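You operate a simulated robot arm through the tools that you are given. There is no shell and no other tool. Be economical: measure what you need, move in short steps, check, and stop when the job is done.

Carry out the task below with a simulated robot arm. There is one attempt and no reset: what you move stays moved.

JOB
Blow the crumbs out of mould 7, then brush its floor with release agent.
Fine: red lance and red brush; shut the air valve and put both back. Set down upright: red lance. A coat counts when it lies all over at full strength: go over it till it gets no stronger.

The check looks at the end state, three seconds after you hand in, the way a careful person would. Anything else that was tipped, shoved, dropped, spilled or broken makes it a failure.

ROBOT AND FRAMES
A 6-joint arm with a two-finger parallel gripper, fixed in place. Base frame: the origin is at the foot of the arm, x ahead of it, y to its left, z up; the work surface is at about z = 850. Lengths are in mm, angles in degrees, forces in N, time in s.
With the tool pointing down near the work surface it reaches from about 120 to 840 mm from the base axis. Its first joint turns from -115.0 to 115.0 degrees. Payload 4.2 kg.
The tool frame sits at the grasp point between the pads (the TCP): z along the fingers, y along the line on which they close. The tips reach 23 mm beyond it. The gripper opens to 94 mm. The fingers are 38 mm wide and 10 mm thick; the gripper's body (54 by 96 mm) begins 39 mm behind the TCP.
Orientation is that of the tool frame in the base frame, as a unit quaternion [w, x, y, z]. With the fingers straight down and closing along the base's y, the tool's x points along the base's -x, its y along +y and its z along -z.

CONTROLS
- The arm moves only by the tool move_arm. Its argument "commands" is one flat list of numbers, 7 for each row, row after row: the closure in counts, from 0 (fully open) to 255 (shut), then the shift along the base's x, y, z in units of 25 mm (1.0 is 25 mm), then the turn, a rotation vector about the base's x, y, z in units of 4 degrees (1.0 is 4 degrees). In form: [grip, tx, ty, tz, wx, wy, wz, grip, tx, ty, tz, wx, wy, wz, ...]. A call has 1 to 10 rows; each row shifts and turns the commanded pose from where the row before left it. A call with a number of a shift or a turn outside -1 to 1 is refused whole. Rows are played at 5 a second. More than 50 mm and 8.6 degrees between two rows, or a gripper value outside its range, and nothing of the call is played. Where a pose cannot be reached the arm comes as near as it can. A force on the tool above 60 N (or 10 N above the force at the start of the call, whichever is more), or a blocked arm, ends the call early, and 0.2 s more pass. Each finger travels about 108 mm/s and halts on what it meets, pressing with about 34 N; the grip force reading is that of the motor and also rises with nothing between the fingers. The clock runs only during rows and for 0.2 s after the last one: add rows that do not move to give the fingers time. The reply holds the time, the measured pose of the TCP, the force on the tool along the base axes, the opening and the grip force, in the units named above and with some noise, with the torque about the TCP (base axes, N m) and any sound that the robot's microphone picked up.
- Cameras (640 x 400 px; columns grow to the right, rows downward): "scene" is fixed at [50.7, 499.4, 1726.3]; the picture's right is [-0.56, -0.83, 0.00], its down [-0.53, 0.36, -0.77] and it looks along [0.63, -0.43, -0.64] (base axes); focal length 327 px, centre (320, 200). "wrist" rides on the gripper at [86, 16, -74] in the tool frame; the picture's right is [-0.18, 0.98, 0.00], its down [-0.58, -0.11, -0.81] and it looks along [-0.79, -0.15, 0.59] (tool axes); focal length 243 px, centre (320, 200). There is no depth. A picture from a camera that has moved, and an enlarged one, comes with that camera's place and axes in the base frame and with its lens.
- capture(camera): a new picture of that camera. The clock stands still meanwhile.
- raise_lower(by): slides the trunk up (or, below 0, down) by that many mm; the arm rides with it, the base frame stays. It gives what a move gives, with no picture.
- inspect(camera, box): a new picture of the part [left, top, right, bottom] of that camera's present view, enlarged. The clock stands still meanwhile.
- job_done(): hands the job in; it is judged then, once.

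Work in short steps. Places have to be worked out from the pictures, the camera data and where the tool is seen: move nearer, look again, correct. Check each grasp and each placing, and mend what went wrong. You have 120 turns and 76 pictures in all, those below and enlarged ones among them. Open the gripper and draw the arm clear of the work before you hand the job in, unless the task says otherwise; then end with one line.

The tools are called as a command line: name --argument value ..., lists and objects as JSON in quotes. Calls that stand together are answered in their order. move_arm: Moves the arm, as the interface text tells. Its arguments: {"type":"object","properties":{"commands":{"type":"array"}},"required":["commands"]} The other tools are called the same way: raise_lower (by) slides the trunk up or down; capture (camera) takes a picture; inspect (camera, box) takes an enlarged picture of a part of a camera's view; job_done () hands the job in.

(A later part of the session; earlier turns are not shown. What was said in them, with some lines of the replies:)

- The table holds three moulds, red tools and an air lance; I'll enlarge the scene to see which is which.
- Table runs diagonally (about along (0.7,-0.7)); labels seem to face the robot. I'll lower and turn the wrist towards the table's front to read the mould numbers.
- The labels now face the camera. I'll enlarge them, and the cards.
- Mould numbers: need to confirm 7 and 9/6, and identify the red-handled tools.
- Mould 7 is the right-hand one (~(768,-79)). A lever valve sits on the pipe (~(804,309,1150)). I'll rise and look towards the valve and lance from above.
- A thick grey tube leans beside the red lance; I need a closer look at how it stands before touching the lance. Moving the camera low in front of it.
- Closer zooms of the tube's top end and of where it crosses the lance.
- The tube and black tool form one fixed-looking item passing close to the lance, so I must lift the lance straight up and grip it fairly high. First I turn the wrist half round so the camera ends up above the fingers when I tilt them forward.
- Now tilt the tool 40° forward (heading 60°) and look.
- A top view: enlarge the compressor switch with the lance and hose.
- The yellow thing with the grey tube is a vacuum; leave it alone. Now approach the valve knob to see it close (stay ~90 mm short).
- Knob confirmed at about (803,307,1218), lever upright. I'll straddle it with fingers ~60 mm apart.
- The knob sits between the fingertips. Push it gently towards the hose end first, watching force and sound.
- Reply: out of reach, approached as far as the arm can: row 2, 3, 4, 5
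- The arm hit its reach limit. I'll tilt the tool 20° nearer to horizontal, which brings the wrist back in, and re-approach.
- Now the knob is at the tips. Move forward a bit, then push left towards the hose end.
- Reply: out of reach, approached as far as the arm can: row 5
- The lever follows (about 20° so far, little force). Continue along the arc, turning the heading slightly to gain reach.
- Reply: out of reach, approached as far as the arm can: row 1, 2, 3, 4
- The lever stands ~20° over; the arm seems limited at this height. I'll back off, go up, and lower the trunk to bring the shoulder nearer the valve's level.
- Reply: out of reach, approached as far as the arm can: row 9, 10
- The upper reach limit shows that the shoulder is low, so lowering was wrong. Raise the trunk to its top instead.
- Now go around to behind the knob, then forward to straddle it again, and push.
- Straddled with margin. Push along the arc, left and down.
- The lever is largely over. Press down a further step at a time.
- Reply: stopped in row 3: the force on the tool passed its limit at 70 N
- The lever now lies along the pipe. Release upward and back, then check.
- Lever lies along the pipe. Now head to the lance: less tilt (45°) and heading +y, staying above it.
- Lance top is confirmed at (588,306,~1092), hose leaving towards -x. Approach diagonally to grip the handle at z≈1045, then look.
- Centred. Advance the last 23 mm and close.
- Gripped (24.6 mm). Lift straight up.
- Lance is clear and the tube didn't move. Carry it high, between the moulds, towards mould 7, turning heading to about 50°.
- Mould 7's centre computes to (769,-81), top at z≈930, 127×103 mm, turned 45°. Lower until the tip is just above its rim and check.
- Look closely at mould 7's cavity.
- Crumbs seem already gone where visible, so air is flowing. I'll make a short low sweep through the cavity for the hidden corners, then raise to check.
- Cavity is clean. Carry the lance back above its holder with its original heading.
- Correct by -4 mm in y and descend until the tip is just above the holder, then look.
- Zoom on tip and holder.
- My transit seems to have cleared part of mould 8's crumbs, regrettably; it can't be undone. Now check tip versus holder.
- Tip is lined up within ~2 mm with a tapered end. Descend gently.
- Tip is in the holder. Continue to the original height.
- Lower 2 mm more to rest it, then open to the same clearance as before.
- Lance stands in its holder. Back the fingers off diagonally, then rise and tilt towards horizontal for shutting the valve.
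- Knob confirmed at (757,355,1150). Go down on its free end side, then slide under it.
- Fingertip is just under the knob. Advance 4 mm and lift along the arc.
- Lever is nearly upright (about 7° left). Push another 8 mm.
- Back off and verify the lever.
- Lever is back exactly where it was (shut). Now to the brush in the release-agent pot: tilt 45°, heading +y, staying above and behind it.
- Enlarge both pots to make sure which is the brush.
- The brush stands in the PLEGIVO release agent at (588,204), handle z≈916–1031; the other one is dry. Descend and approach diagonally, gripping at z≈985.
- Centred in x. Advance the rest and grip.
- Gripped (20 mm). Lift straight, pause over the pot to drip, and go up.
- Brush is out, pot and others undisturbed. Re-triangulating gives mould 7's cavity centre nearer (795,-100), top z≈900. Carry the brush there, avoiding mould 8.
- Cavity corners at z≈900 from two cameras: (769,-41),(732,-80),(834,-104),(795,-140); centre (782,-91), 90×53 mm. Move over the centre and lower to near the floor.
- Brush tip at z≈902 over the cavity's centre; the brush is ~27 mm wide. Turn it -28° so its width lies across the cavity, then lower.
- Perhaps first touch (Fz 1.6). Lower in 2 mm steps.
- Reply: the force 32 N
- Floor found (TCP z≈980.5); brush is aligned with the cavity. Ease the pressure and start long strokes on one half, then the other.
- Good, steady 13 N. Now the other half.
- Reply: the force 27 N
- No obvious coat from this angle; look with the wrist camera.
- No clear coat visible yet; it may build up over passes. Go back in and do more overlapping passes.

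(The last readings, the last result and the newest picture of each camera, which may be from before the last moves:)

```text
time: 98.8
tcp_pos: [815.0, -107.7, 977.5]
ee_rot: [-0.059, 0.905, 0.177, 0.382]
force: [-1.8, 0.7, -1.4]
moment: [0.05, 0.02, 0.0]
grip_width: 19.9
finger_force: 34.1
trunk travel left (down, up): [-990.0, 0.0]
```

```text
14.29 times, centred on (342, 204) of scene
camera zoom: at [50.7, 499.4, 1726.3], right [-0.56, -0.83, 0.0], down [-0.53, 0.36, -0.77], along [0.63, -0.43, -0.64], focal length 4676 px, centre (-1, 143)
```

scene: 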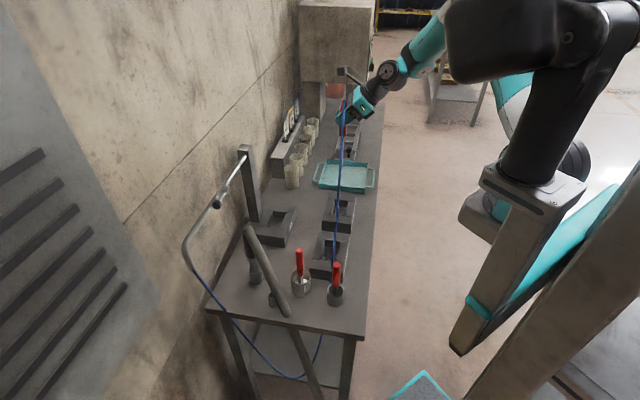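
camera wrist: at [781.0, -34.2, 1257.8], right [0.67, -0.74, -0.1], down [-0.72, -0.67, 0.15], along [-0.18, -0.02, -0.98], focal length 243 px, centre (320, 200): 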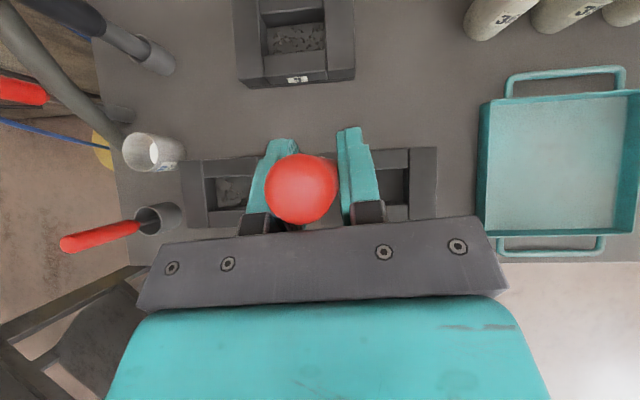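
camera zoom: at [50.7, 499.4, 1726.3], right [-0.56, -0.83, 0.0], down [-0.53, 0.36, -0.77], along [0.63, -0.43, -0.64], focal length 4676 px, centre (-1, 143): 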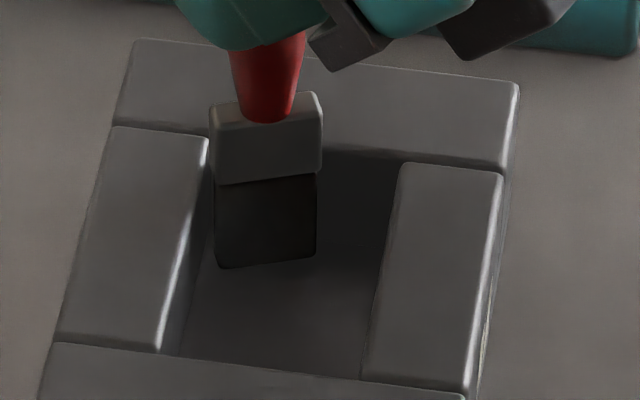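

Force is zero: the brush slipped up slightly in the grip earlier. Lower until about 5-10 N again.

move_arm --commands '[255, 0, 0, -0.06, 0, 0, 0, 255, 0, 0, 0, 0, 0, 0]'

move_arm --commands '[255, 0, 0, -0.06, 0, 0, 0, 255, 0, 0, 0, 0, 0, 0]'

```text
time: 99.4
tcp_pos: [815.6, -108.9, 977.8]
ee_rot: [-0.059, 0.905, 0.177, 0.383]
force: [-1.9, 0.8, -0.7]
moment: [0.07, 0.18, -0.04]
grip_width: 20.0
finger_force: 33.7
trunk travel left (down, up): [-990.0, 0.0]
```

```text
time: 100.0
tcp_pos: [814.5, -107.3, 976.2]
ee_rot: [-0.06, 0.905, 0.179, 0.382]
force: [-2.2, 0.9, 0.9]
moment: [0.07, 0.23, -0.04]
grip_width: 20.1
finger_force: 33.8
trunk travel left (down, up): [-990.0, 0.0]
```

move_arm --commands '[255, 0, 0, -0.06, 0, 0, 0, 255, 0, 0, 0, 0, 0, 0]'

move_arm --commands '[255, 0, 0, -0.04, 0, 0, 0, 255, 0, 0, 0, 0, 0, 0]'

```text
time: 100.6
tcp_pos: [816.0, -107.8, 975.5]
ee_rot: [-0.06, 0.904, 0.177, 0.383]
force: [-11.1, 0.0, 17.2]
moment: [0.17, 0.72, -0.06]
grip_width: 20.2
finger_force: 34.0
trunk travel left (down, up): [-990.0, 0.0]
```

```text
time: 101.2
tcp_pos: [815.9, -107.2, 975.4]
ee_rot: [-0.059, 0.904, 0.177, 0.384]
force: [-8.2, 2.1, 27.6]
moment: [0.54, 0.52, -0.07]
grip_width: 19.9
finger_force: 33.5
trunk travel left (down, up): [-990.0, 0.0]
```

Contact again. Ease by 1 mm and make full rasters.

move_arm --commands '[255, 0, 0, 0.03, 0, 0, 0, 255, -0.5, 0.5, 0, 0, 0, 0, 255, -0.5, 0.5, 0, 0, 0, 0, 255, -0.5, 0.5, 0, 0, 0, 0, 255, -0.5, 0.5, 0, 0, 0, 0, 255, 0.5, -0.5, 0, 0, 0, 0, 255, 0.5, -0.5, 0, 0, 0, 0, 255, 0.5, -0.5, 0, 0, 0, 0, 255, 0.5, -0.5, 0, 0, 0, 0, 255, -0.31, -0.31, 0, 0, 0, 0]'

move_arm --commands '[255, -0.5, 0.5, 0, 0, 0, 0, 255, -0.5, 0.5, 0, 0, 0, 0, 255, -0.5, 0.5, 0, 0, 0, 0, 255, -0.5, 0.5, 0, 0, 0, 0, 255, -0.31, -0.31, 0, 0, 0, 0, 255, 0.5, -0.5, 0, 0, 0, 0, 255, 0.5, -0.5, 0, 0, 0, 0, 255, 0.5, -0.5, 0, 0, 0, 0, 255, 0.5, -0.5, 0, 0, 0, 0]'

move_arm --commands '[255, -0.5, 0.5, 0, 0, 0, 0, 255, -0.5, 0.5, 0, 0, 0, 0, 255, -0.5, 0.5, 0, 0, 0, 0, 255, -0.5, 0.5, 0, 0, 0, 0]'

inspect --camera "scene" --box '[325, 190, 360, 218]'

```text
time: 103.4
tcp_pos: [808.4, -116.6, 974.3]
ee_rot: [-0.058, 0.905, 0.177, 0.382]
force: [2.2, 0.8, 9.3]
moment: [0.22, -0.24, -0.01]
grip_width: 20.0
finger_force: 34.2
trunk travel left (down, up): [-990.0, 0.0]
```

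```text
time: 105.4
tcp_pos: [799.7, -123.1, 974.0]
ee_rot: [-0.061, 0.905, 0.179, 0.381]
force: [2.9, 13.2, 1.9]
moment: [0.98, -0.21, -0.06]
grip_width: 19.9
finger_force: 33.9
trunk travel left (down, up): [-990.0, 0.0]
```

```text
time: 106.4
tcp_pos: [750.1, -75.1, 973.7]
ee_rot: [-0.059, 0.905, 0.178, 0.382]
force: [8.7, -0.4, -4.4]
moment: [0.05, -0.64, -0.02]
grip_width: 20.0
finger_force: 34.2
trunk travel left (down, up): [-990.0, 0.0]
```

```text
14.29 times, centred on (342, 204) of scene
camera zoom: at [50.7, 499.4, 1726.3], right [-0.56, -0.83, 0.0], down [-0.53, 0.36, -0.77], along [0.63, -0.43, -0.64], focal length 4676 px, centre (-1, 143)
```

zoom: 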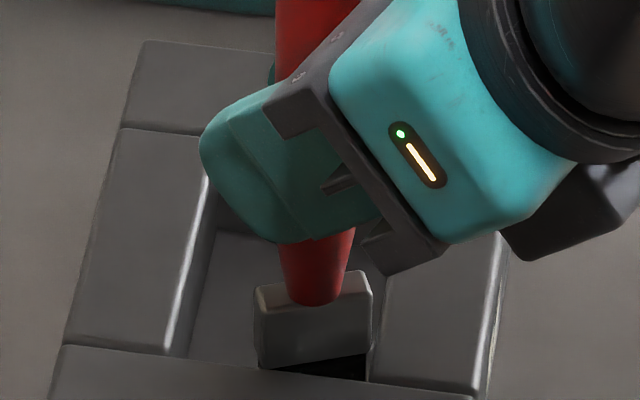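

Floor looks lighter where brushed, so the coat builds. Ends touch the walls and contact got light; pull in slightly and re-seat the pressure.

move_arm --commands '[255, 0.12, -0.06, -0.06, 0, 0, 0, 255, 0, 0, 0, 0, 0, 0]'

move_arm --commands '[255, 0, 0, -0.06, 0, 0, 0, 255, 0, 0, 0, 0, 0, 0]'

```text
time: 107.0
tcp_pos: [752.5, -75.8, 972.9]
ee_rot: [-0.06, 0.905, 0.177, 0.382]
force: [-6.0, 0.9, 15.1]
moment: [0.24, 0.48, 0.04]
grip_width: 19.9
finger_force: 33.8
trunk travel left (down, up): [-990.0, 0.0]
```

```text
time: 107.6
tcp_pos: [754.2, -75.7, 972.8]
ee_rot: [-0.059, 0.905, 0.177, 0.383]
force: [-4.9, 0.2, 30.5]
moment: [0.3, 0.33, 0.04]
grip_width: 20.0
finger_force: 34.0
trunk travel left (down, up): [-990.0, 0.0]
```

Good contact at z≈973. Raster over three lanes, two passes each.

move_arm --commands '[255, 0.467, -0.467, 0.03, 0, 0, 0, 255, 0.467, -0.467, 0, 0, 0, 0, 255, 0.467, -0.467, 0, 0, 0, 0, 255, 0.467, -0.467, 0, 0, 0, 0, 255, -0.467, 0.467, 0, 0, 0, 0, 255, -0.467, 0.467, 0, 0, 0, 0, 255, -0.467, 0.467, 0, 0, 0, 0, 255, -0.467, 0.467, 0, 0, 0, 0, 255, 0.283, 0.283, 0, 0, 0, 0]'

move_arm --commands '[255, 0.467, -0.467, -0.02, 0, 0, 0, 255, 0.467, -0.467, 0, 0, 0, 0, 255, 0.467, -0.467, 0, 0, 0, 0, 255, 0.467, -0.467, 0, 0, 0, 0, 255, -0.467, 0.467, 0, 0, 0, 0, 255, -0.467, 0.467, 0, 0, 0, 0, 255, -0.467, 0.467, 0, 0, 0, 0, 255, -0.467, 0.467, 0, 0, 0, 0, 255, 0.283, 0.283, 0, 0, 0, 0]'

move_arm --commands '[255, 0.467, -0.467, -0.02, 0, 0, 0, 255, 0.467, -0.467, 0, 0, 0, 0, 255, 0.467, -0.467, 0, 0, 0, 0, 255, 0.467, -0.467, 0, 0, 0, 0, 255, -0.467, 0.467, 0, 0, 0, 0, 255, -0.467, 0.467, 0, 0, 0, 0, 255, -0.467, 0.467, 0, 0, 0, 0, 255, -0.467, 0.467, 0, 0, 0, 0]'

```text
time: 109.6
tcp_pos: [758.6, -69.3, 972.8]
ee_rot: [-0.059, 0.905, 0.177, 0.382]
force: [-4.1, -1.6, 13.5]
moment: [-0.04, 0.35, -0.01]
grip_width: 20.2
finger_force: 33.9
trunk travel left (down, up): [-990.0, 0.0]
```

```text
time: 111.6
tcp_pos: [765.4, -61.3, 968.7]
ee_rot: [-0.059, 0.905, 0.177, 0.381]
force: [-2.2, -8.6, 27.0]
moment: [-0.61, 0.21, -0.03]
grip_width: 20.3
finger_force: 34.2
trunk travel left (down, up): [-990.0, 0.0]
```

```text
time: 113.4
tcp_pos: [766.4, -59.4, 969.5]
ee_rot: [-0.059, 0.904, 0.178, 0.383]
force: [3.8, -5.5, 23.2]
moment: [-0.34, -0.48, -0.09]
grip_width: 20.2
finger_force: 33.9
trunk travel left (down, up): [-990.0, 0.0]
```

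Steady contact (13–27 N). Now cover the two end strips crosswise and the edges.

move_arm --commands '[255, -0.113, 0.113, 0.03, 0, 0, 0, 255, -0.3, -0.3, 0, 0, 0, 0, 255, -0.3, -0.3, 0, 0, 0, 0, 255, 0.3, 0.3, 0, 0, 0, 0, 255, 0.3, 0.3, 0, 0, 0, 0, 255, 0.523, -0.523, 0, 0, 0, 0, 255, 0.523, -0.523, 0, 0, 0, 0, 255, 0.523, -0.523, 0, 0, 0, 0, 255, 0.523, -0.523, 0, 0, 0, 0]'

move_arm --commands '[255, -0.3, -0.3, -0.02, 0, 0, 0, 255, -0.3, -0.3, 0, 0, 0, 0, 255, 0.3, 0.3, 0, 0, 0, 0, 255, 0.3, 0.3, 0, 0, 0, 0, 255, -0.3, -0.3, 0, 0, 0, 0, 255, -0.3, -0.3, 0, 0, 0, 0, 255, -0.523, 0.523, 0, 0, 0, 0, 255, -0.523, 0.523, 0, 0, 0, 0, 255, -0.523, 0.523, 0, 0, 0, 0, 255, -0.523, 0.523, 0, 0, 0, 0]'

move_arm --commands '[255, 0.2, -0.1, -0.04, 0, 0, 0, 255, 0.5, -0.5, 0, 0, 0, 0, 255, 0.5, -0.5, 0, 0, 0, 0, 255, 0.45, -0.45, 0, 0, 0, 0, 255, 0.28, 0.28, 0, 0, 0, 0, 255, -0.48, 0.48, 0, 0, 0, 0, 255, -0.48, 0.48, 0, 0, 0, 0, 255, -0.48, 0.48, 0, 0, 0, 0]'

```text
time: 115.4
tcp_pos: [818.2, -111.0, 968.9]
ee_rot: [-0.059, 0.905, 0.177, 0.382]
force: [-10.7, -6.9, 1.2]
moment: [-0.47, 0.81, -0.05]
grip_width: 20.1
finger_force: 34.2
trunk travel left (down, up): [-990.0, 0.0]
```

```text
time: 117.6
tcp_pos: [750.3, -73.8, 971.2]
ee_rot: [-0.06, 0.905, 0.178, 0.383]
force: [10.1, 7.0, 1.2]
moment: [0.53, -0.82, 0.02]
grip_width: 20.1
finger_force: 33.7
trunk travel left (down, up): [-990.0, 0.0]
```

```text
time: 119.4
tcp_pos: [760.1, -68.1, 968.5]
ee_rot: [-0.059, 0.905, 0.177, 0.382]
force: [-0.8, -0.6, -1.3]
moment: [0.01, -0.02, 0.03]
grip_width: 20.0
finger_force: 34.1
trunk travel left (down, up): [-990.0, 0.0]
```

Contact was lost again; lift aside and check the coat.

move_arm --commands '[255, 0.2, -0.2, 0.5, 0, 0, 0, 255, 0, 0, 1, 0, 0, 0, 255, 0, 0, 1, 0, 0, 0, 255, 0.4, -0.9, 1, 0, 0, 0, 255, 0.4, -0.9, 1, 0, 0, 0, 255, 0.2, -0.9, 0.5, 0, 0, 0]'

inspect --camera "scene" --box '[310, 180, 380, 265]'

```text
time: 120.8
tcp_pos: [790.2, -142.1, 1095.7]
ee_rot: [-0.06, 0.905, 0.178, 0.381]
force: [0.4, -0.2, -0.7]
moment: [0.03, 0.01, 0.0]
grip_width: 20.1
finger_force: 34.3
trunk travel left (down, up): [-990.0, 0.0]
```

```text
4.71 times, centred on (345, 222) of scene
camera zoom: at [50.7, 499.4, 1726.3], right [-0.56, -0.83, 0.0], down [-0.53, 0.36, -0.77], along [0.63, -0.43, -0.64], focal length 1540 px, centre (202, 94)
```

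zoom: 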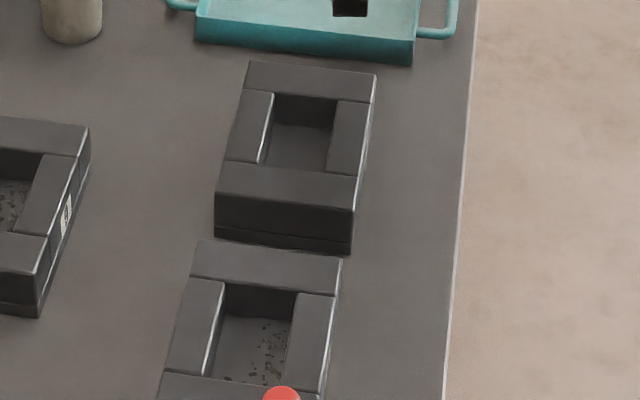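

To judge the coat, go to exactly the earlier wrist viewpoint for a like-for-like comparison.

move_arm --commands '[255, -0.25, 0.85, -0.32, 0, 0, 0, 255, -0.25, 0.85, -0.32, 0, 0, 0, 255, -0.25, 0.85, -0.32, 0, 0, 0, 255, -0.25, 0.85, -0.32, 0, 0, 0, 255, -0.25, 0.85, -0.32, 0, 0, 0]'

inspect --camera "wrist" --box '[320, 100, 500, 225]'

```text
time: 122.0
tcp_pos: [759.8, -34.5, 1054.9]
ee_rot: [-0.059, 0.905, 0.177, 0.382]
force: [0.3, -0.3, -0.1]
moment: [-0.01, -0.01, 0.02]
grip_width: 20.2
finger_force: 33.1
trunk travel left (down, up): [-990.0, 0.0]
```

```text
3.20 times, centred on (410, 162) of wrist
camera zoom: at [772.3, -43.2, 1168.7], right [0.24, -0.96, -0.1], down [-0.96, -0.25, 0.15], along [-0.17, 0.06, -0.98], focal length 776 px, centre (32, 320)
```

zoom: 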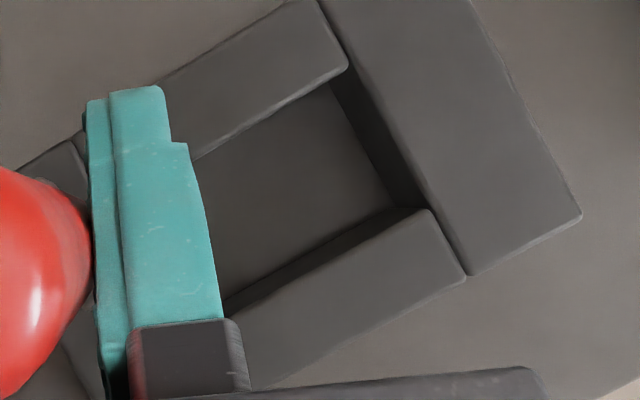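

The floor looks just as before: no coat laid, so the brush probably carries no agent. Take it back to the pot and dip it properly.

move_arm --commands '[255, -0.4, 0.94, 0.9, 0, 0, 1, 255, -0.4, 0.94, 0.9, 0, 0, 1, 255, -0.4, 0.94, 0.9, 0, 0, 1, 255, -0.4, 0.94, 0.7, 0, 0, 1, 255, -0.89, 0.96, 0, 0, 0, 1, 255, -0.89, 0.96, 0, 0, 0, 1, 255, -0.89, 0.96, 0, 0, 0, 1, 255, -0.89, 0.96, 0, 0, 0, 1, 255, -0.89, 0.96, 0, 0, 0, 1, 255, -0.89, 0.96, 0, 0, 0, 1]'

move_arm --commands '[255, 0, 0, 0, 0, 0, 1, 255, 0, 0, 0, 0, 0, 1, 255, 0, 0, 0, 0, 0, 1, 255, 0, 0, 0, 0, 0, 1, 255, 0, 0, 0, 0, 0, 1, 255, 0, 0, 0, 0, 0, 1, 255, 0, 0, 0, 0, 0, 1, 255, 0, 0, 0, 0, 0, 0]'

```text
time: 124.2
tcp_pos: [588.3, 199.3, 1139.3]
ee_rot: [-0.186, 0.79, 0.476, 0.34]
force: [-0.5, 0.0, -1.0]
moment: [0.02, 0.01, -0.01]
grip_width: 20.0
finger_force: 33.6
trunk travel left (down, up): [-990.0, 0.0]
```

```text
time: 126.0
tcp_pos: [588.9, 201.7, 1139.7]
ee_rot: [-0.263, 0.651, 0.653, 0.283]
force: [0.5, -0.3, -0.7]
moment: [-0.02, 0.02, -0.01]
grip_width: 20.0
finger_force: 34.4
trunk travel left (down, up): [-990.0, 0.0]
```

Same orientation as at the grasp. Lower into the pot, slowing near the bottom.

move_arm --commands '[255, -0.04, 0.06, -1, 0, 0, 0, 255, 0, 0, -1, 0, 0, 0, 255, 0, 0, -1, 0, 0, 0, 255, 0, 0, -1, 0, 0, 0, 255, 0, 0, -1, 0, 0, 0, 255, 0, 0, -0.8, 0, 0, 0, 255, 0, 0, -0.3, 0, 0, 0, 255, 0, 0, 0, 0, 0, 0]'

move_arm --commands '[255, 0, 0, -0.15, 0, 0, 0, 255, 0, 0, -0.1, 0, 0, 0, 255, 0, 0, 0, 0, 0, 0]'

```text
time: 127.8
tcp_pos: [588.7, 203.6, 987.7]
ee_rot: [-0.263, 0.651, 0.653, 0.284]
force: [0.6, -0.1, -0.2]
moment: [-0.01, 0.02, -0.01]
grip_width: 20.1
finger_force: 33.4
trunk travel left (down, up): [-990.0, 0.0]
```

```text
time: 128.6
tcp_pos: [587.3, 204.5, 981.0]
ee_rot: [-0.262, 0.651, 0.654, 0.283]
force: [0.3, -0.4, -0.7]
moment: [-0.03, -0.01, 0.01]
grip_width: 20.2
finger_force: 33.6
trunk travel left (down, up): [-990.0, 0.0]
```

Continue down in small steps until the bottom is felt.

move_arm --commands '[255, 0, 0, -0.12, 0, 0, 0, 255, 0, 0, -0.12, 0, 0, 0, 255, 0, 0, 0, 0, 0, 0]'

move_arm --commands '[255, 0, 0, -0.12, 0, 0, 0, 255, 0, 0, -0.12, 0, 0, 0, 255, 0, 0, 0, 0, 0, 0]'

```text
time: 129.4
tcp_pos: [588.1, 203.6, 974.5]
ee_rot: [-0.263, 0.651, 0.653, 0.284]
force: [0.2, -1.2, -0.4]
moment: [-0.05, 0.0, -0.03]
grip_width: 20.2
finger_force: 34.2
trunk travel left (down, up): [-990.0, 0.0]
```

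```text
time: 130.2
tcp_pos: [587.6, 204.7, 971.4]
ee_rot: [-0.263, 0.65, 0.653, 0.287]
force: [0.7, -0.8, 31.2]
moment: [0.21, 0.08, -0.01]
grip_width: 20.6
finger_force: 34.0
trunk travel left (down, up): [-990.0, 0.0]
```

Bottom felt at z≈971. Dwell in the agent, then lift and let it drip over the pot before going up.

move_arm --commands '[255, 0, 0, 0.15, 0, 0, 0, 255, 0, 0, 0, 0, 0, 0, 255, 0, 0, 0, 0, 0, 0, 255, 0, 0, 0, 0, 0, 0, 255, 0, 0, 0.8, 0, 0, 0, 255, 0, 0, 0.9, 0, 0, 0, 255, 0, 0, 0.5, 0, 0, 0, 255, 0, 0, 0, 0, 0, 0, 255, 0, 0, 0, 0, 0, 0, 255, 0, 0, 0, 0, 0, 0]'

move_arm --commands '[255, 0, 0, 0, 0, 0, 0, 255, 0, 0, 1, 0, 0, 0, 255, 0, 0, 1, 0, 0, 0, 255, 0, 0, 1, 0, 0, 0, 255, 0, 0, 1, 0, 0, 0, 255, 0.89, -0.96, 0, 0, 0, -1, 255, 0.89, -0.96, 0, 0, 0, -1, 255, 0.89, -0.96, 0, 0, 0, -1, 255, 0.89, -0.96, 0, 0, 0, -1, 255, 0.89, -0.96, 0, 0, 0, -1]'

move_arm --commands '[255, 0.89, -0.96, 0, 0, 0, -1, 255, 0.43, -0.91, 0, 0, 0, -1, 255, 0.43, -0.91, 0, 0, 0, -1, 255, 0.43, -0.91, 0, 0, 0, -1, 255, 0.43, -0.91, 0, 0, 0, -1, 255, 0.26, -0.8, 0, 0, 0, -1, 255, 0.26, -0.8, 0, 0, 0, -1, 255, 0.26, -0.8, 0, 0, 0, -1, 255, 0, 0, 0, 0, 0, -1, 255, 0, 0, 0, 0, 0, -1]'

move_arm --commands '[255, 0, 0, 0, 0, 0, -1, 255, 0, 0, 0, 0, 0, -1, 255, 0, 0, 0, 0, 0, 0]'

```text
time: 132.4
tcp_pos: [585.1, 203.9, 1025.8]
ee_rot: [-0.263, 0.65, 0.654, 0.283]
force: [-0.4, 0.2, 0.9]
moment: [0.02, 0.04, 0.0]
grip_width: 20.1
finger_force: 34.0
trunk travel left (down, up): [-990.0, 0.0]
```

```text
time: 134.6
tcp_pos: [696.9, 83.4, 1129.2]
ee_rot: [-0.21, 0.755, 0.53, 0.324]
force: [-0.7, -0.3, -0.4]
moment: [-0.01, -0.01, -0.04]
grip_width: 20.2
finger_force: 34.1
trunk travel left (down, up): [-990.0, 0.0]
```

```text
time: 136.8
tcp_pos: [781.0, -92.7, 1128.1]
ee_rot: [-0.086, 0.89, 0.24, 0.378]
force: [-0.4, -0.2, 0.1]
moment: [0.0, 0.01, 0.02]
grip_width: 20.0
finger_force: 33.7
trunk travel left (down, up): [-990.0, 0.0]
```

```text
time: 137.6
tcp_pos: [781.2, -91.2, 1126.0]
ee_rot: [-0.059, 0.905, 0.178, 0.381]
force: [0.6, 0.3, -0.7]
moment: [0.01, 0.02, -0.01]
grip_width: 19.8
finger_force: 34.0
trunk travel left (down, up): [-990.0, 0.0]
```

Above the cavity centre, aligned. Lower to contact.

move_arm --commands '[255, 0.04, 0, -1, 0, 0, 0, 255, 0, 0, -1, 0, 0, 0, 255, 0, 0, -1, 0, 0, 0, 255, 0, 0, -1, 0, 0, 0, 255, 0, 0, -1, 0, 0, 0, 255, 0, 0, -0.9, 0, 0, 0, 255, 0, 0, -0.2, 0, 0, 0, 255, 0, 0, 0, 0, 0, 0]'

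move_arm --commands '[255, 0, 0, -0.1, 0, 0, 0, 255, 0, 0, 0, 0, 0, 0]'

move_arm --commands '[255, 0, 0, -0.08, 0, 0, 0, 255, 0, 0, 0, 0, 0, 0]'

```text
time: 139.4
tcp_pos: [782.4, -90.1, 974.5]
ee_rot: [-0.059, 0.905, 0.178, 0.383]
force: [0.5, 0.8, 0.3]
moment: [0.0, -0.01, 0.0]
grip_width: 20.2
finger_force: 33.9
trunk travel left (down, up): [-990.0, 0.0]
```

```text
time: 140.0
tcp_pos: [783.2, -90.2, 972.8]
ee_rot: [-0.059, 0.905, 0.178, 0.382]
force: [0.5, 0.2, -0.6]
moment: [-0.01, -0.02, -0.02]
grip_width: 20.4
finger_force: 34.1
trunk travel left (down, up): [-990.0, 0.0]
```

```text
time: 140.6
tcp_pos: [783.6, -90.4, 971.1]
ee_rot: [-0.059, 0.905, 0.177, 0.381]
force: [-0.4, 0.0, -1.1]
moment: [0.01, 0.0, 0.01]
grip_width: 20.2
finger_force: 33.8
trunk travel left (down, up): [-990.0, 0.0]
```

move_arm --commands '[255, 0, 0, -0.08, 0, 0, 0, 255, 0, 0, 0, 0, 0, 0]'

move_arm --commands '[255, 0, 0, -0.08, 0, 0, 0, 255, 0, 0, 0, 0, 0, 0]'

```text
time: 141.2
tcp_pos: [782.5, -91.0, 968.0]
ee_rot: [-0.059, 0.905, 0.178, 0.383]
force: [-1.2, -0.9, -1.0]
moment: [0.0, 0.01, 0.02]
grip_width: 20.2
finger_force: 33.6
trunk travel left (down, up): [-990.0, 0.0]
```

```text
time: 141.8
tcp_pos: [782.6, -89.6, 966.8]
ee_rot: [-0.06, 0.905, 0.178, 0.382]
force: [-0.8, 0.7, 0.6]
moment: [0.05, 0.04, -0.01]
grip_width: 20.1
finger_force: 34.1
trunk travel left (down, up): [-990.0, 0.0]
```

Almost touching; lower 2 mm more and stroke the centre lane, then check the force.

move_arm --commands '[255, 0, 0, -0.07, 0, 0, 0, 255, 0.467, -0.467, 0, 0, 0, 0, 255, 0.467, -0.467, 0, 0, 0, 0, 255, -0.467, 0.467, 0, 0, 0, 0, 255, -0.467, 0.467, 0, 0, 0, 0, 255, -0.467, 0.467, 0, 0, 0, 0, 255, -0.467, 0.467, 0, 0, 0, 0, 255, 0.467, -0.467, 0, 0, 0, 0, 255, 0.467, -0.467, 0, 0, 0, 0]'

```text
time: 143.8
tcp_pos: [780.7, -89.8, 964.2]
ee_rot: [-0.06, 0.905, 0.178, 0.382]
force: [-5.4, 6.6, 22.4]
moment: [0.79, 0.25, 0.09]
grip_width: 20.0
finger_force: 34.1
trunk travel left (down, up): [-990.0, 0.0]
```

Good contact (22 N). Now the side lanes.

move_arm --commands '[255, 0.283, 0.283, 0.02, 0, 0, 0, 255, 0.467, -0.467, 0, 0, 0, 0, 255, 0.467, -0.467, 0, 0, 0, 0, 255, -0.467, 0.467, 0, 0, 0, 0, 255, -0.467, 0.467, 0, 0, 0, 0, 255, -0.467, 0.467, 0, 0, 0, 0, 255, -0.467, 0.467, 0, 0, 0, 0, 255, 0.467, -0.467, 0, 0, 0, 0, 255, 0.467, -0.467, 0, 0, 0, 0]'

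move_arm --commands '[255, -0.566, -0.566, 0, 0, 0, 0, 255, 0.467, -0.467, 0, 0, 0, 0, 255, 0.467, -0.467, 0, 0, 0, 0, 255, -0.467, 0.467, 0, 0, 0, 0, 255, -0.467, 0.467, 0, 0, 0, 0, 255, -0.467, 0.467, 0, 0, 0, 0, 255, -0.467, 0.467, 0, 0, 0, 0, 255, 0.467, -0.467, 0, 0, 0, 0, 255, 0.467, -0.467, 0, 0, 0, 0]'

```text
time: 145.8
tcp_pos: [791.2, -85.8, 964.9]
ee_rot: [-0.059, 0.905, 0.177, 0.381]
force: [-9.3, -8.3, -0.4]
moment: [-0.57, 0.61, -0.07]
grip_width: 20.1
finger_force: 33.9
trunk travel left (down, up): [-990.0, 0.0]
```

```text
time: 147.8
tcp_pos: [774.6, -98.0, 968.7]
ee_rot: [-0.06, 0.905, 0.179, 0.381]
force: [-0.5, -0.6, 0.0]
moment: [-0.01, 0.01, 0.01]
grip_width: 19.9
finger_force: 34.1
trunk travel left (down, up): [-990.0, 0.0]
```

Wall contact at ±10 lifts the brush. Use lanes at ±8.5 and renew the pressure.

move_arm --commands '[255, 0.045, 0.045, -0.1, 0, 0, 0, 255, 0, 0, 0, 0, 0, 0]'

move_arm --commands '[255, 0, 0, -0.1, 0, 0, 0, 255, 0, 0, 0, 0, 0, 0]'

```text
time: 148.4
tcp_pos: [776.4, -97.8, 963.5]
ee_rot: [-0.06, 0.905, 0.178, 0.383]
force: [0.5, -0.4, 0.8]
moment: [0.01, -0.02, 0.01]
grip_width: 20.1
finger_force: 34.1
trunk travel left (down, up): [-990.0, 0.0]
```

```text
time: 149.0
tcp_pos: [777.4, -95.8, 963.8]
ee_rot: [-0.059, 0.904, 0.177, 0.384]
force: [-4.9, -1.9, 28.1]
moment: [0.03, 0.27, 0.0]
grip_width: 20.1
finger_force: 33.3
trunk travel left (down, up): [-990.0, 0.0]
```

28 N contact. Lane -8.5, then lane +8.5.

move_arm --commands '[255, 0.467, -0.467, 0.02, 0, 0, 0, 255, 0.467, -0.467, 0, 0, 0, 0, 255, -0.467, 0.467, 0, 0, 0, 0, 255, -0.467, 0.467, 0, 0, 0, 0, 255, -0.467, 0.467, 0, 0, 0, 0, 255, -0.467, 0.467, 0, 0, 0, 0, 255, 0.467, -0.467, 0, 0, 0, 0, 255, 0.467, -0.467, 0, 0, 0, 0, 255, 0.467, -0.467, 0, 0, 0, 0, 255, 0.467, -0.467, 0, 0, 0, 0]'

move_arm --commands '[255, 0.47, 0.47, -0.02, 0, 0, 0, 255, -0.467, 0.467, 0, 0, 0, 0, 255, -0.467, 0.467, 0, 0, 0, 0, 255, -0.467, 0.467, 0, 0, 0, 0, 255, -0.467, 0.467, 0, 0, 0, 0, 255, 0.467, -0.467, 0, 0, 0, 0, 255, 0.467, -0.467, 0, 0, 0, 0, 255, 0.467, -0.467, 0, 0, 0, 0, 255, 0.467, -0.467, 0, 0, 0, 0]'

```text
time: 151.2
tcp_pos: [800.1, -119.5, 961.2]
ee_rot: [-0.059, 0.905, 0.177, 0.383]
force: [-4.7, 3.1, 19.7]
moment: [0.57, 0.19, 0.12]
grip_width: 20.4
finger_force: 34.0
trunk travel left (down, up): [-990.0, 0.0]
```

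```text
time: 153.2
tcp_pos: [812.1, -107.6, 957.0]
ee_rot: [-0.06, 0.905, 0.178, 0.382]
force: [-4.4, 2.4, 14.4]
moment: [0.41, 0.22, 0.03]
grip_width: 20.3
finger_force: 33.9
trunk travel left (down, up): [-990.0, 0.0]
```

Solid contact throughout. Lift aside and compare with the earlier picture.

move_arm --commands '[255, -0.4, 0.4, 0.6, 0, 0, 0, 255, 0, 0, 1, 0, 0, 0, 255, 0, 0, 1, 0, 0, 0, 255, 0, -0.5, 1, 0, 0, 0, 255, -0.2, -0.7, 1, 0, 0, 0, 255, -0.1, -0.7, 0.8, 0, 0, 0]'

inspect --camera "scene" --box '[310, 180, 380, 265]'

```text
time: 154.6
tcp_pos: [793.9, -144.5, 1096.1]
ee_rot: [-0.059, 0.905, 0.178, 0.382]
force: [-0.8, -0.1, 0.3]
moment: [-0.01, 0.01, -0.01]
grip_width: 20.2
finger_force: 34.3
trunk travel left (down, up): [-990.0, 0.0]
```

```text
4.71 times, centred on (345, 222) of scene
camera zoom: at [50.7, 499.4, 1726.3], right [-0.56, -0.83, 0.0], down [-0.53, 0.36, -0.77], along [0.63, -0.43, -0.64], focal length 1540 px, centre (202, 94)
```

zoom: 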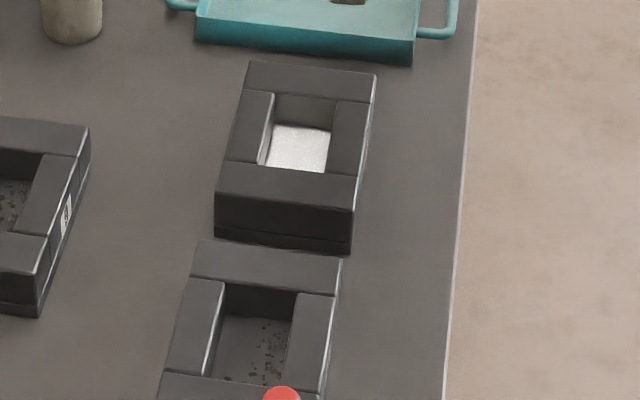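

A clear white coat now lies on the floor; the dip was what it needed. One more full set, including end strips, to bring hidden edges to full strength.

move_arm --commands '[255, -0.15, 0.71, 0, 0, 0, 0, 255, -0.15, 0.71, 0, 0, 0, 0, 255, -0.15, 0.72, 0, 0, 0, 0, 255, 0, 0, -1, 0, 0, 0, 255, 0, 0, -1, 0, 0, 0, 255, 0, 0, -1, 0, 0, 0, 255, 0, 0, -1, 0, 0, 0, 255, 0, 0, -1, 0, 0, 0, 255, 0, 0, -0.36, 0, 0, 0]'

move_arm --commands '[255, 0, 0, -0.15, 0, 0, 0, 255, 0, 0, 0, 0, 0, 0]'

move_arm --commands '[255, 0, 0, -0.08, 0, 0, 0, 255, 0, 0, 0, 0, 0, 0]'

```text
time: 156.6
tcp_pos: [785.7, -92.2, 958.6]
ee_rot: [-0.059, 0.905, 0.178, 0.381]
force: [0.2, -0.2, -0.2]
moment: [0.0, -0.04, 0.01]
grip_width: 20.2
finger_force: 34.0
trunk travel left (down, up): [-990.0, 0.0]
```

```text
time: 157.2
tcp_pos: [786.3, -91.9, 959.8]
ee_rot: [-0.059, 0.904, 0.177, 0.385]
force: [-4.4, -1.3, 27.0]
moment: [0.18, 0.14, 0.01]
grip_width: 20.2
finger_force: 34.7
trunk travel left (down, up): [-990.0, 0.0]
```

```text
time: 157.8
tcp_pos: [784.9, -91.7, 957.4]
ee_rot: [-0.058, 0.904, 0.177, 0.384]
force: [2.0, 0.4, 30.8]
moment: [0.29, -0.37, -0.02]
grip_width: 20.4
finger_force: 33.8
trunk travel left (down, up): [-990.0, 0.0]
```

move_arm --commands '[255, -0.523, 0.523, 0.02, 0, 0, 0, 255, -0.523, 0.523, 0, 0, 0, 0, 255, -0.22, -0.22, 0, 0, 0, 0, 255, 0.22, 0.22, 0, 0, 0, 0, 255, 0.22, 0.22, 0, 0, 0, 0, 255, -0.22, -0.22, 0, 0, 0, 0, 255, 0.48, -0.48, 0, 0, 0, 0, 255, 0.48, -0.48, 0, 0, 0, 0, 255, 0.48, -0.48, 0, 0, 0, 0, 255, 0.48, -0.48, 0, 0, 0, 0]'

move_arm --commands '[255, -0.24, -0.24, -0.02, 0, 0, 0, 255, -0.48, 0.48, 0, 0, 0, 0, 255, -0.48, 0.48, 0, 0, 0, 0, 255, -0.48, 0.48, 0, 0, 0, 0, 255, -0.48, 0.48, 0, 0, 0, 0, 255, 0.48, -0.48, 0, 0, 0, 0, 255, 0.48, -0.48, 0, 0, 0, 0, 255, 0.48, -0.48, 0, 0, 0, 0, 255, 0.48, -0.48, 0, 0, 0, 0]'

move_arm --commands '[255, 0.46, 0.46, -0.02, 0, 0, 0, 255, -0.48, 0.48, 0, 0, 0, 0, 255, -0.48, 0.48, 0, 0, 0, 0, 255, -0.48, 0.48, 0, 0, 0, 0, 255, -0.48, 0.48, 0, 0, 0, 0, 255, 0.48, -0.48, 0, 0, 0, 0, 255, 0.48, -0.48, 0, 0, 0, 0, 255, 0.48, -0.48, 0, 0, 0, 0, 255, 0.48, -0.48, 0, 0, 0, 0]'

```text
time: 160.0
tcp_pos: [804.1, -114.6, 954.9]
ee_rot: [-0.059, 0.905, 0.177, 0.383]
force: [-2.0, 1.6, 15.0]
moment: [0.35, 0.06, 0.06]
grip_width: 19.9
finger_force: 34.4
trunk travel left (down, up): [-990.0, 0.0]
```

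```text
time: 162.0
tcp_pos: [796.9, -120.0, 954.6]
ee_rot: [-0.06, 0.905, 0.178, 0.381]
force: [-1.9, 1.6, 9.3]
moment: [0.27, 0.07, 0.01]
grip_width: 20.0
finger_force: 33.7
trunk travel left (down, up): [-990.0, 0.0]
```

```text
time: 164.0
tcp_pos: [810.6, -109.2, 954.8]
ee_rot: [-0.059, 0.905, 0.178, 0.381]
force: [-1.5, 1.1, 9.3]
moment: [0.22, 0.12, 0.06]
grip_width: 20.1
finger_force: 34.2
trunk travel left (down, up): [-990.0, 0.0]
```

Contact held all along. Finish with crosswise strokes hard by both end walls.

move_arm --commands '[255, 0.12, -0.12, 0, 0, 0, 0, 255, -0.22, -0.22, 0, 0, 0, 0, 255, -0.22, -0.22, 0, 0, 0, 0, 255, 0.22, 0.22, 0, 0, 0, 0, 255, 0.22, 0.22, 0, 0, 0, 0, 255, -0.22, -0.22, 0, 0, 0, 0, 255, -0.5, 0.5, 0, 0, 0, 0, 255, -0.5, 0.5, 0, 0, 0, 0, 255, -0.5, 0.5, 0, 0, 0, 0, 255, -0.5, 0.5, 0, 0, 0, 0]'

move_arm --commands '[255, -0.06, 0.06, 0, 0, 0, 0, 255, -0.22, -0.22, 0, 0, 0, 0, 255, 0.22, 0.22, 0, 0, 0, 0, 255, 0.22, 0.22, 0, 0, 0, 0, 255, -0.22, -0.22, 0, 0, 0, 0, 255, 0.5, -0.5, 0, 0, 0, 0, 255, 0.5, -0.5, 0, 0, 0, 0]'

```text
time: 166.2
tcp_pos: [760.7, -66.0, 955.5]
ee_rot: [-0.06, 0.905, 0.177, 0.382]
force: [-0.9, -0.4, -1.0]
moment: [-0.01, -0.01, 0.01]
grip_width: 20.1
finger_force: 33.9
trunk travel left (down, up): [-990.0, 0.0]
```

```text
time: 167.8
tcp_pos: [781.5, -90.6, 955.0]
ee_rot: [-0.06, 0.905, 0.178, 0.383]
force: [0.3, -0.1, 1.1]
moment: [0.03, 0.0, 0.03]
grip_width: 20.1
finger_force: 33.9
trunk travel left (down, up): [-990.0, 0.0]
```

Contact was lost at the last end; press again and repeat the near end.

move_arm --commands '[255, 0, 0, -0.1, 0, 0, 0, 255, -0.5, 0.5, 0, 0, 0, 0, 255, -0.48, 0.48, 0, 0, 0, 0, 255, 0, 0, 0, 0, 0, 0]'

```text
time: 168.8
tcp_pos: [758.8, -68.5, 953.8]
ee_rot: [-0.058, 0.904, 0.177, 0.385]
force: [4.7, -3.1, 23.4]
moment: [-0.01, -0.63, -0.1]
grip_width: 20.1
finger_force: 34.2
trunk travel left (down, up): [-990.0, 0.0]
```

move_arm --commands '[255, -0.08, 0.08, 0, 0, 0, 0, 255, -0.23, -0.23, 0, 0, 0, 0, 255, 0.23, 0.23, 0, 0, 0, 0, 255, 0.23, 0.23, 0, 0, 0, 0, 255, -0.23, -0.23, 0, 0, 0, 0, 255, 0.5, -0.5, 0, 0, 0, 0, 255, 0.5, -0.5, 0, 0, 0, 0, 255, 0, 0, 0, 0, 0, 0]'

```text
time: 170.6
tcp_pos: [778.9, -88.1, 951.8]
ee_rot: [-0.061, 0.905, 0.178, 0.381]
force: [-3.9, 4.4, 15.7]
moment: [0.64, 0.16, 0.09]
grip_width: 19.9
finger_force: 34.1
trunk travel left (down, up): [-990.0, 0.0]
```

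Good. Now bring the brush back over its pot in the original orientation.

move_arm --commands '[255, 0, 0, 1, 0, 0, 0, 255, 0, 0, 1, 0, 0, 0, 255, 0, 0, 1, 0, 0, 0, 255, 0, 0, 1, 0, 0, 0, 255, 0, 0, 1, 0, 0, 0, 255, 0, 0, 1, 0, 0, 0, 255, 0, 0, 1, 0, 0, 0, 255, -0.4, 0.98, 0, 0, 0, 1, 255, -0.4, 0.98, 0, 0, 0, 1, 255, -0.4, 0.98, 0, 0, 0, 1]'

move_arm --commands '[255, -0.4, 0.98, 0, 0, 0, 1, 255, -0.4, 0.98, 0, 0, 0, 1, 255, -0.4, 0.98, 0, 0, 0, 1, 255, -0.89, 0.96, 0, 0, 0, 1, 255, -0.89, 0.96, 0, 0, 0, 1, 255, -0.89, 0.96, 0, 0, 0, 1, 255, -0.89, 0.96, 0, 0, 0, 1, 255, -0.89, 0.96, 0, 0, 0, 1, 255, -0.89, 0.96, 0, 0, 0, 1, 255, 0, 0, 0, 0, 0, 1]'

move_arm --commands '[255, 0, 0, 0, 0, 0, 1, 255, 0, 0, 0, 0, 0, 1, 255, 0, 0, 0, 0, 0, 1, 255, 0, 0, 0, 0, 0, 1, 255, 0, 0, 0, 0, 0, 0]'

```text
time: 172.8
tcp_pos: [750.3, -17.8, 1129.6]
ee_rot: [-0.099, 0.881, 0.271, 0.375]
force: [-0.8, -0.3, -0.6]
moment: [0.02, -0.02, 0.04]
grip_width: 20.1
finger_force: 34.3
trunk travel left (down, up): [-990.0, 0.0]
```

```text
time: 175.0
tcp_pos: [586.4, 202.7, 1130.8]
ee_rot: [-0.222, 0.735, 0.557, 0.317]
force: [0.4, 0.5, -0.4]
moment: [-0.04, 0.01, 0.02]
grip_width: 19.9
finger_force: 33.9
trunk travel left (down, up): [-990.0, 0.0]
```

```text
time: 176.2
tcp_pos: [586.4, 200.6, 1128.5]
ee_rot: [-0.263, 0.651, 0.654, 0.283]
force: [0.5, 0.5, -0.6]
moment: [0.03, 0.01, 0.0]
grip_width: 20.2
finger_force: 34.3
trunk travel left (down, up): [-990.0, 0.0]
```

Lower into the pot.

move_arm --commands '[255, 0.04, 0.08, -1, 0, 0, 0, 255, 0, 0, -1, 0, 0, 0, 255, 0, 0, -1, 0, 0, 0, 255, 0, 0, -1, 0, 0, 0, 255, 0, 0, -1, 0, 0, 0, 255, 0, 0, -0.8, 0, 0, 0, 255, 0, 0, -0.4, 0, 0, 0, 255, 0, 0, -0.2, 0, 0, 0, 255, 0, 0, 0, 0, 0, 0]'

move_arm --commands '[255, 0, 0, -0.12, 0, 0, 0, 255, 0, 0, -0.12, 0, 0, 0, 255, 0, 0, 0, 0, 0, 0]'

```text
time: 178.2
tcp_pos: [589.0, 203.7, 966.6]
ee_rot: [-0.263, 0.651, 0.654, 0.283]
force: [0.8, 0.9, 0.0]
moment: [0.0, 0.02, 0.02]
grip_width: 20.3
finger_force: 34.1
trunk travel left (down, up): [-990.0, 0.0]
```

```text
time: 179.0
tcp_pos: [588.2, 203.4, 961.5]
ee_rot: [-0.263, 0.651, 0.654, 0.283]
force: [0.3, 1.0, -0.5]
moment: [-0.03, 0.01, -0.01]
grip_width: 20.0
finger_force: 34.3
trunk travel left (down, up): [-990.0, 0.0]
```

move_arm --commands '[255, 0, 0, -0.12, 0, 0, 0, 255, 0, 0, 0, 0, 0, 0]'

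move_arm --commands '[255, 0, 0, -0.12, 0, 0, 0, 255, 0, 0, 0, 0, 0, 0]'

```text
time: 179.6
tcp_pos: [589.0, 203.6, 957.3]
ee_rot: [-0.263, 0.651, 0.653, 0.283]
force: [-0.7, 0.7, -0.6]
moment: [-0.02, 0.0, 0.03]
grip_width: 20.0
finger_force: 33.9
trunk travel left (down, up): [-990.0, 0.0]
```

```text
time: 180.2
tcp_pos: [588.4, 203.7, 955.3]
ee_rot: [-0.263, 0.651, 0.653, 0.284]
force: [0.5, 0.1, 2.6]
moment: [0.03, 0.04, 0.02]
grip_width: 20.0
finger_force: 34.0
trunk travel left (down, up): [-990.0, 0.0]
```

Bottom touched (2.6 N). Open slowly and back off diagonally.

move_arm --commands '[190, 0, 0, 0, 0, 0, 0, 136, 0, 0, 0, 0, 0, 0, 136, 0, 0, 0, 0, 0, 0, 136, 0, -0.5, 0.53, 0, 0, 0, 136, 0, -0.7, 0.73, 0, 0, 0, 136, 0, -0.7, 0.73, 0, 0, 0, 136, 0, -0.7, 0.73, 0, 0, 0, 136, 0, -0.5, 1, 0, 0, 0, 136, 0, -0.2, 1, 0, 0, 0, 136, 0, 0, 1, 0, 0, 0]'

move_arm --commands '[60, -0.5, -0.8, 1, 0, 0, 0, 0, -0.5, -0.8, 1, 0, 0, 0, 0, -0.5, -0.8, 1, 0, 0, 0, 0, -0.5, -0.8, 1, 0, 0, 0, 0, -0.5, -0.8, 0, 0, 0, 0, 0, -0.5, -0.8, 0, 0, 0, 0]'

inspect --camera "scene" --box '[190, 160, 390, 325]'

```text
time: 182.4
tcp_pos: [587.7, 120.7, 1097.7]
ee_rot: [-0.263, 0.652, 0.653, 0.283]
force: [0.5, -0.5, -0.4]
moment: [-0.01, -0.01, 0.0]
grip_width: 43.9
finger_force: 0.1
trunk travel left (down, up): [-990.0, 0.0]
```

```text
time: 183.8
tcp_pos: [512.8, 1.6, 1200.1]
ee_rot: [-0.263, 0.651, 0.654, 0.283]
force: [-0.6, -0.3, 0.3]
moment: [-0.02, -0.01, -0.03]
grip_width: 94.1
finger_force: 0.0
trunk travel left (down, up): [-990.0, 0.0]
```

```text
2.42 times, centred on (290, 242) of scene
camera zoom: at [50.7, 499.4, 1726.3], right [-0.56, -0.83, 0.0], down [-0.53, 0.36, -0.77], along [0.63, -0.43, -0.64], focal length 794 px, centre (393, 97)
```

zoom: 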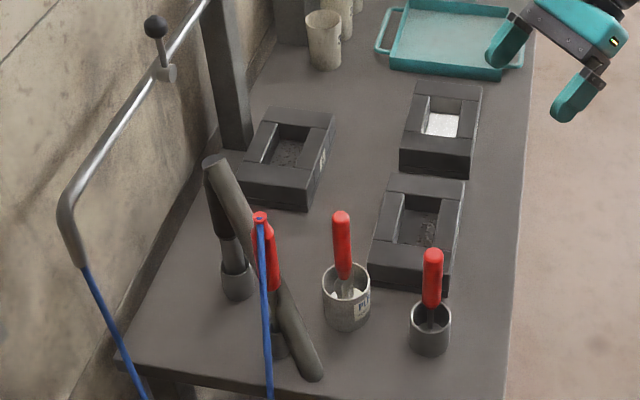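

The last picture shows the lance upright in its holder, the brush in its pot, the valve lever back upright (shut) and mould 7's floor coated white. The arm is clear, so I'm handing in.

job_done

```text
The job is handed in.
```

I blew mould 7 clean and brushed its floor with release agent (evenly white where the camera could see), shut the air valve, and put the red lance (upright) and red brush back; however, carrying the running lance past also blew part of mould 8's crumbs away, and that could not be undone.
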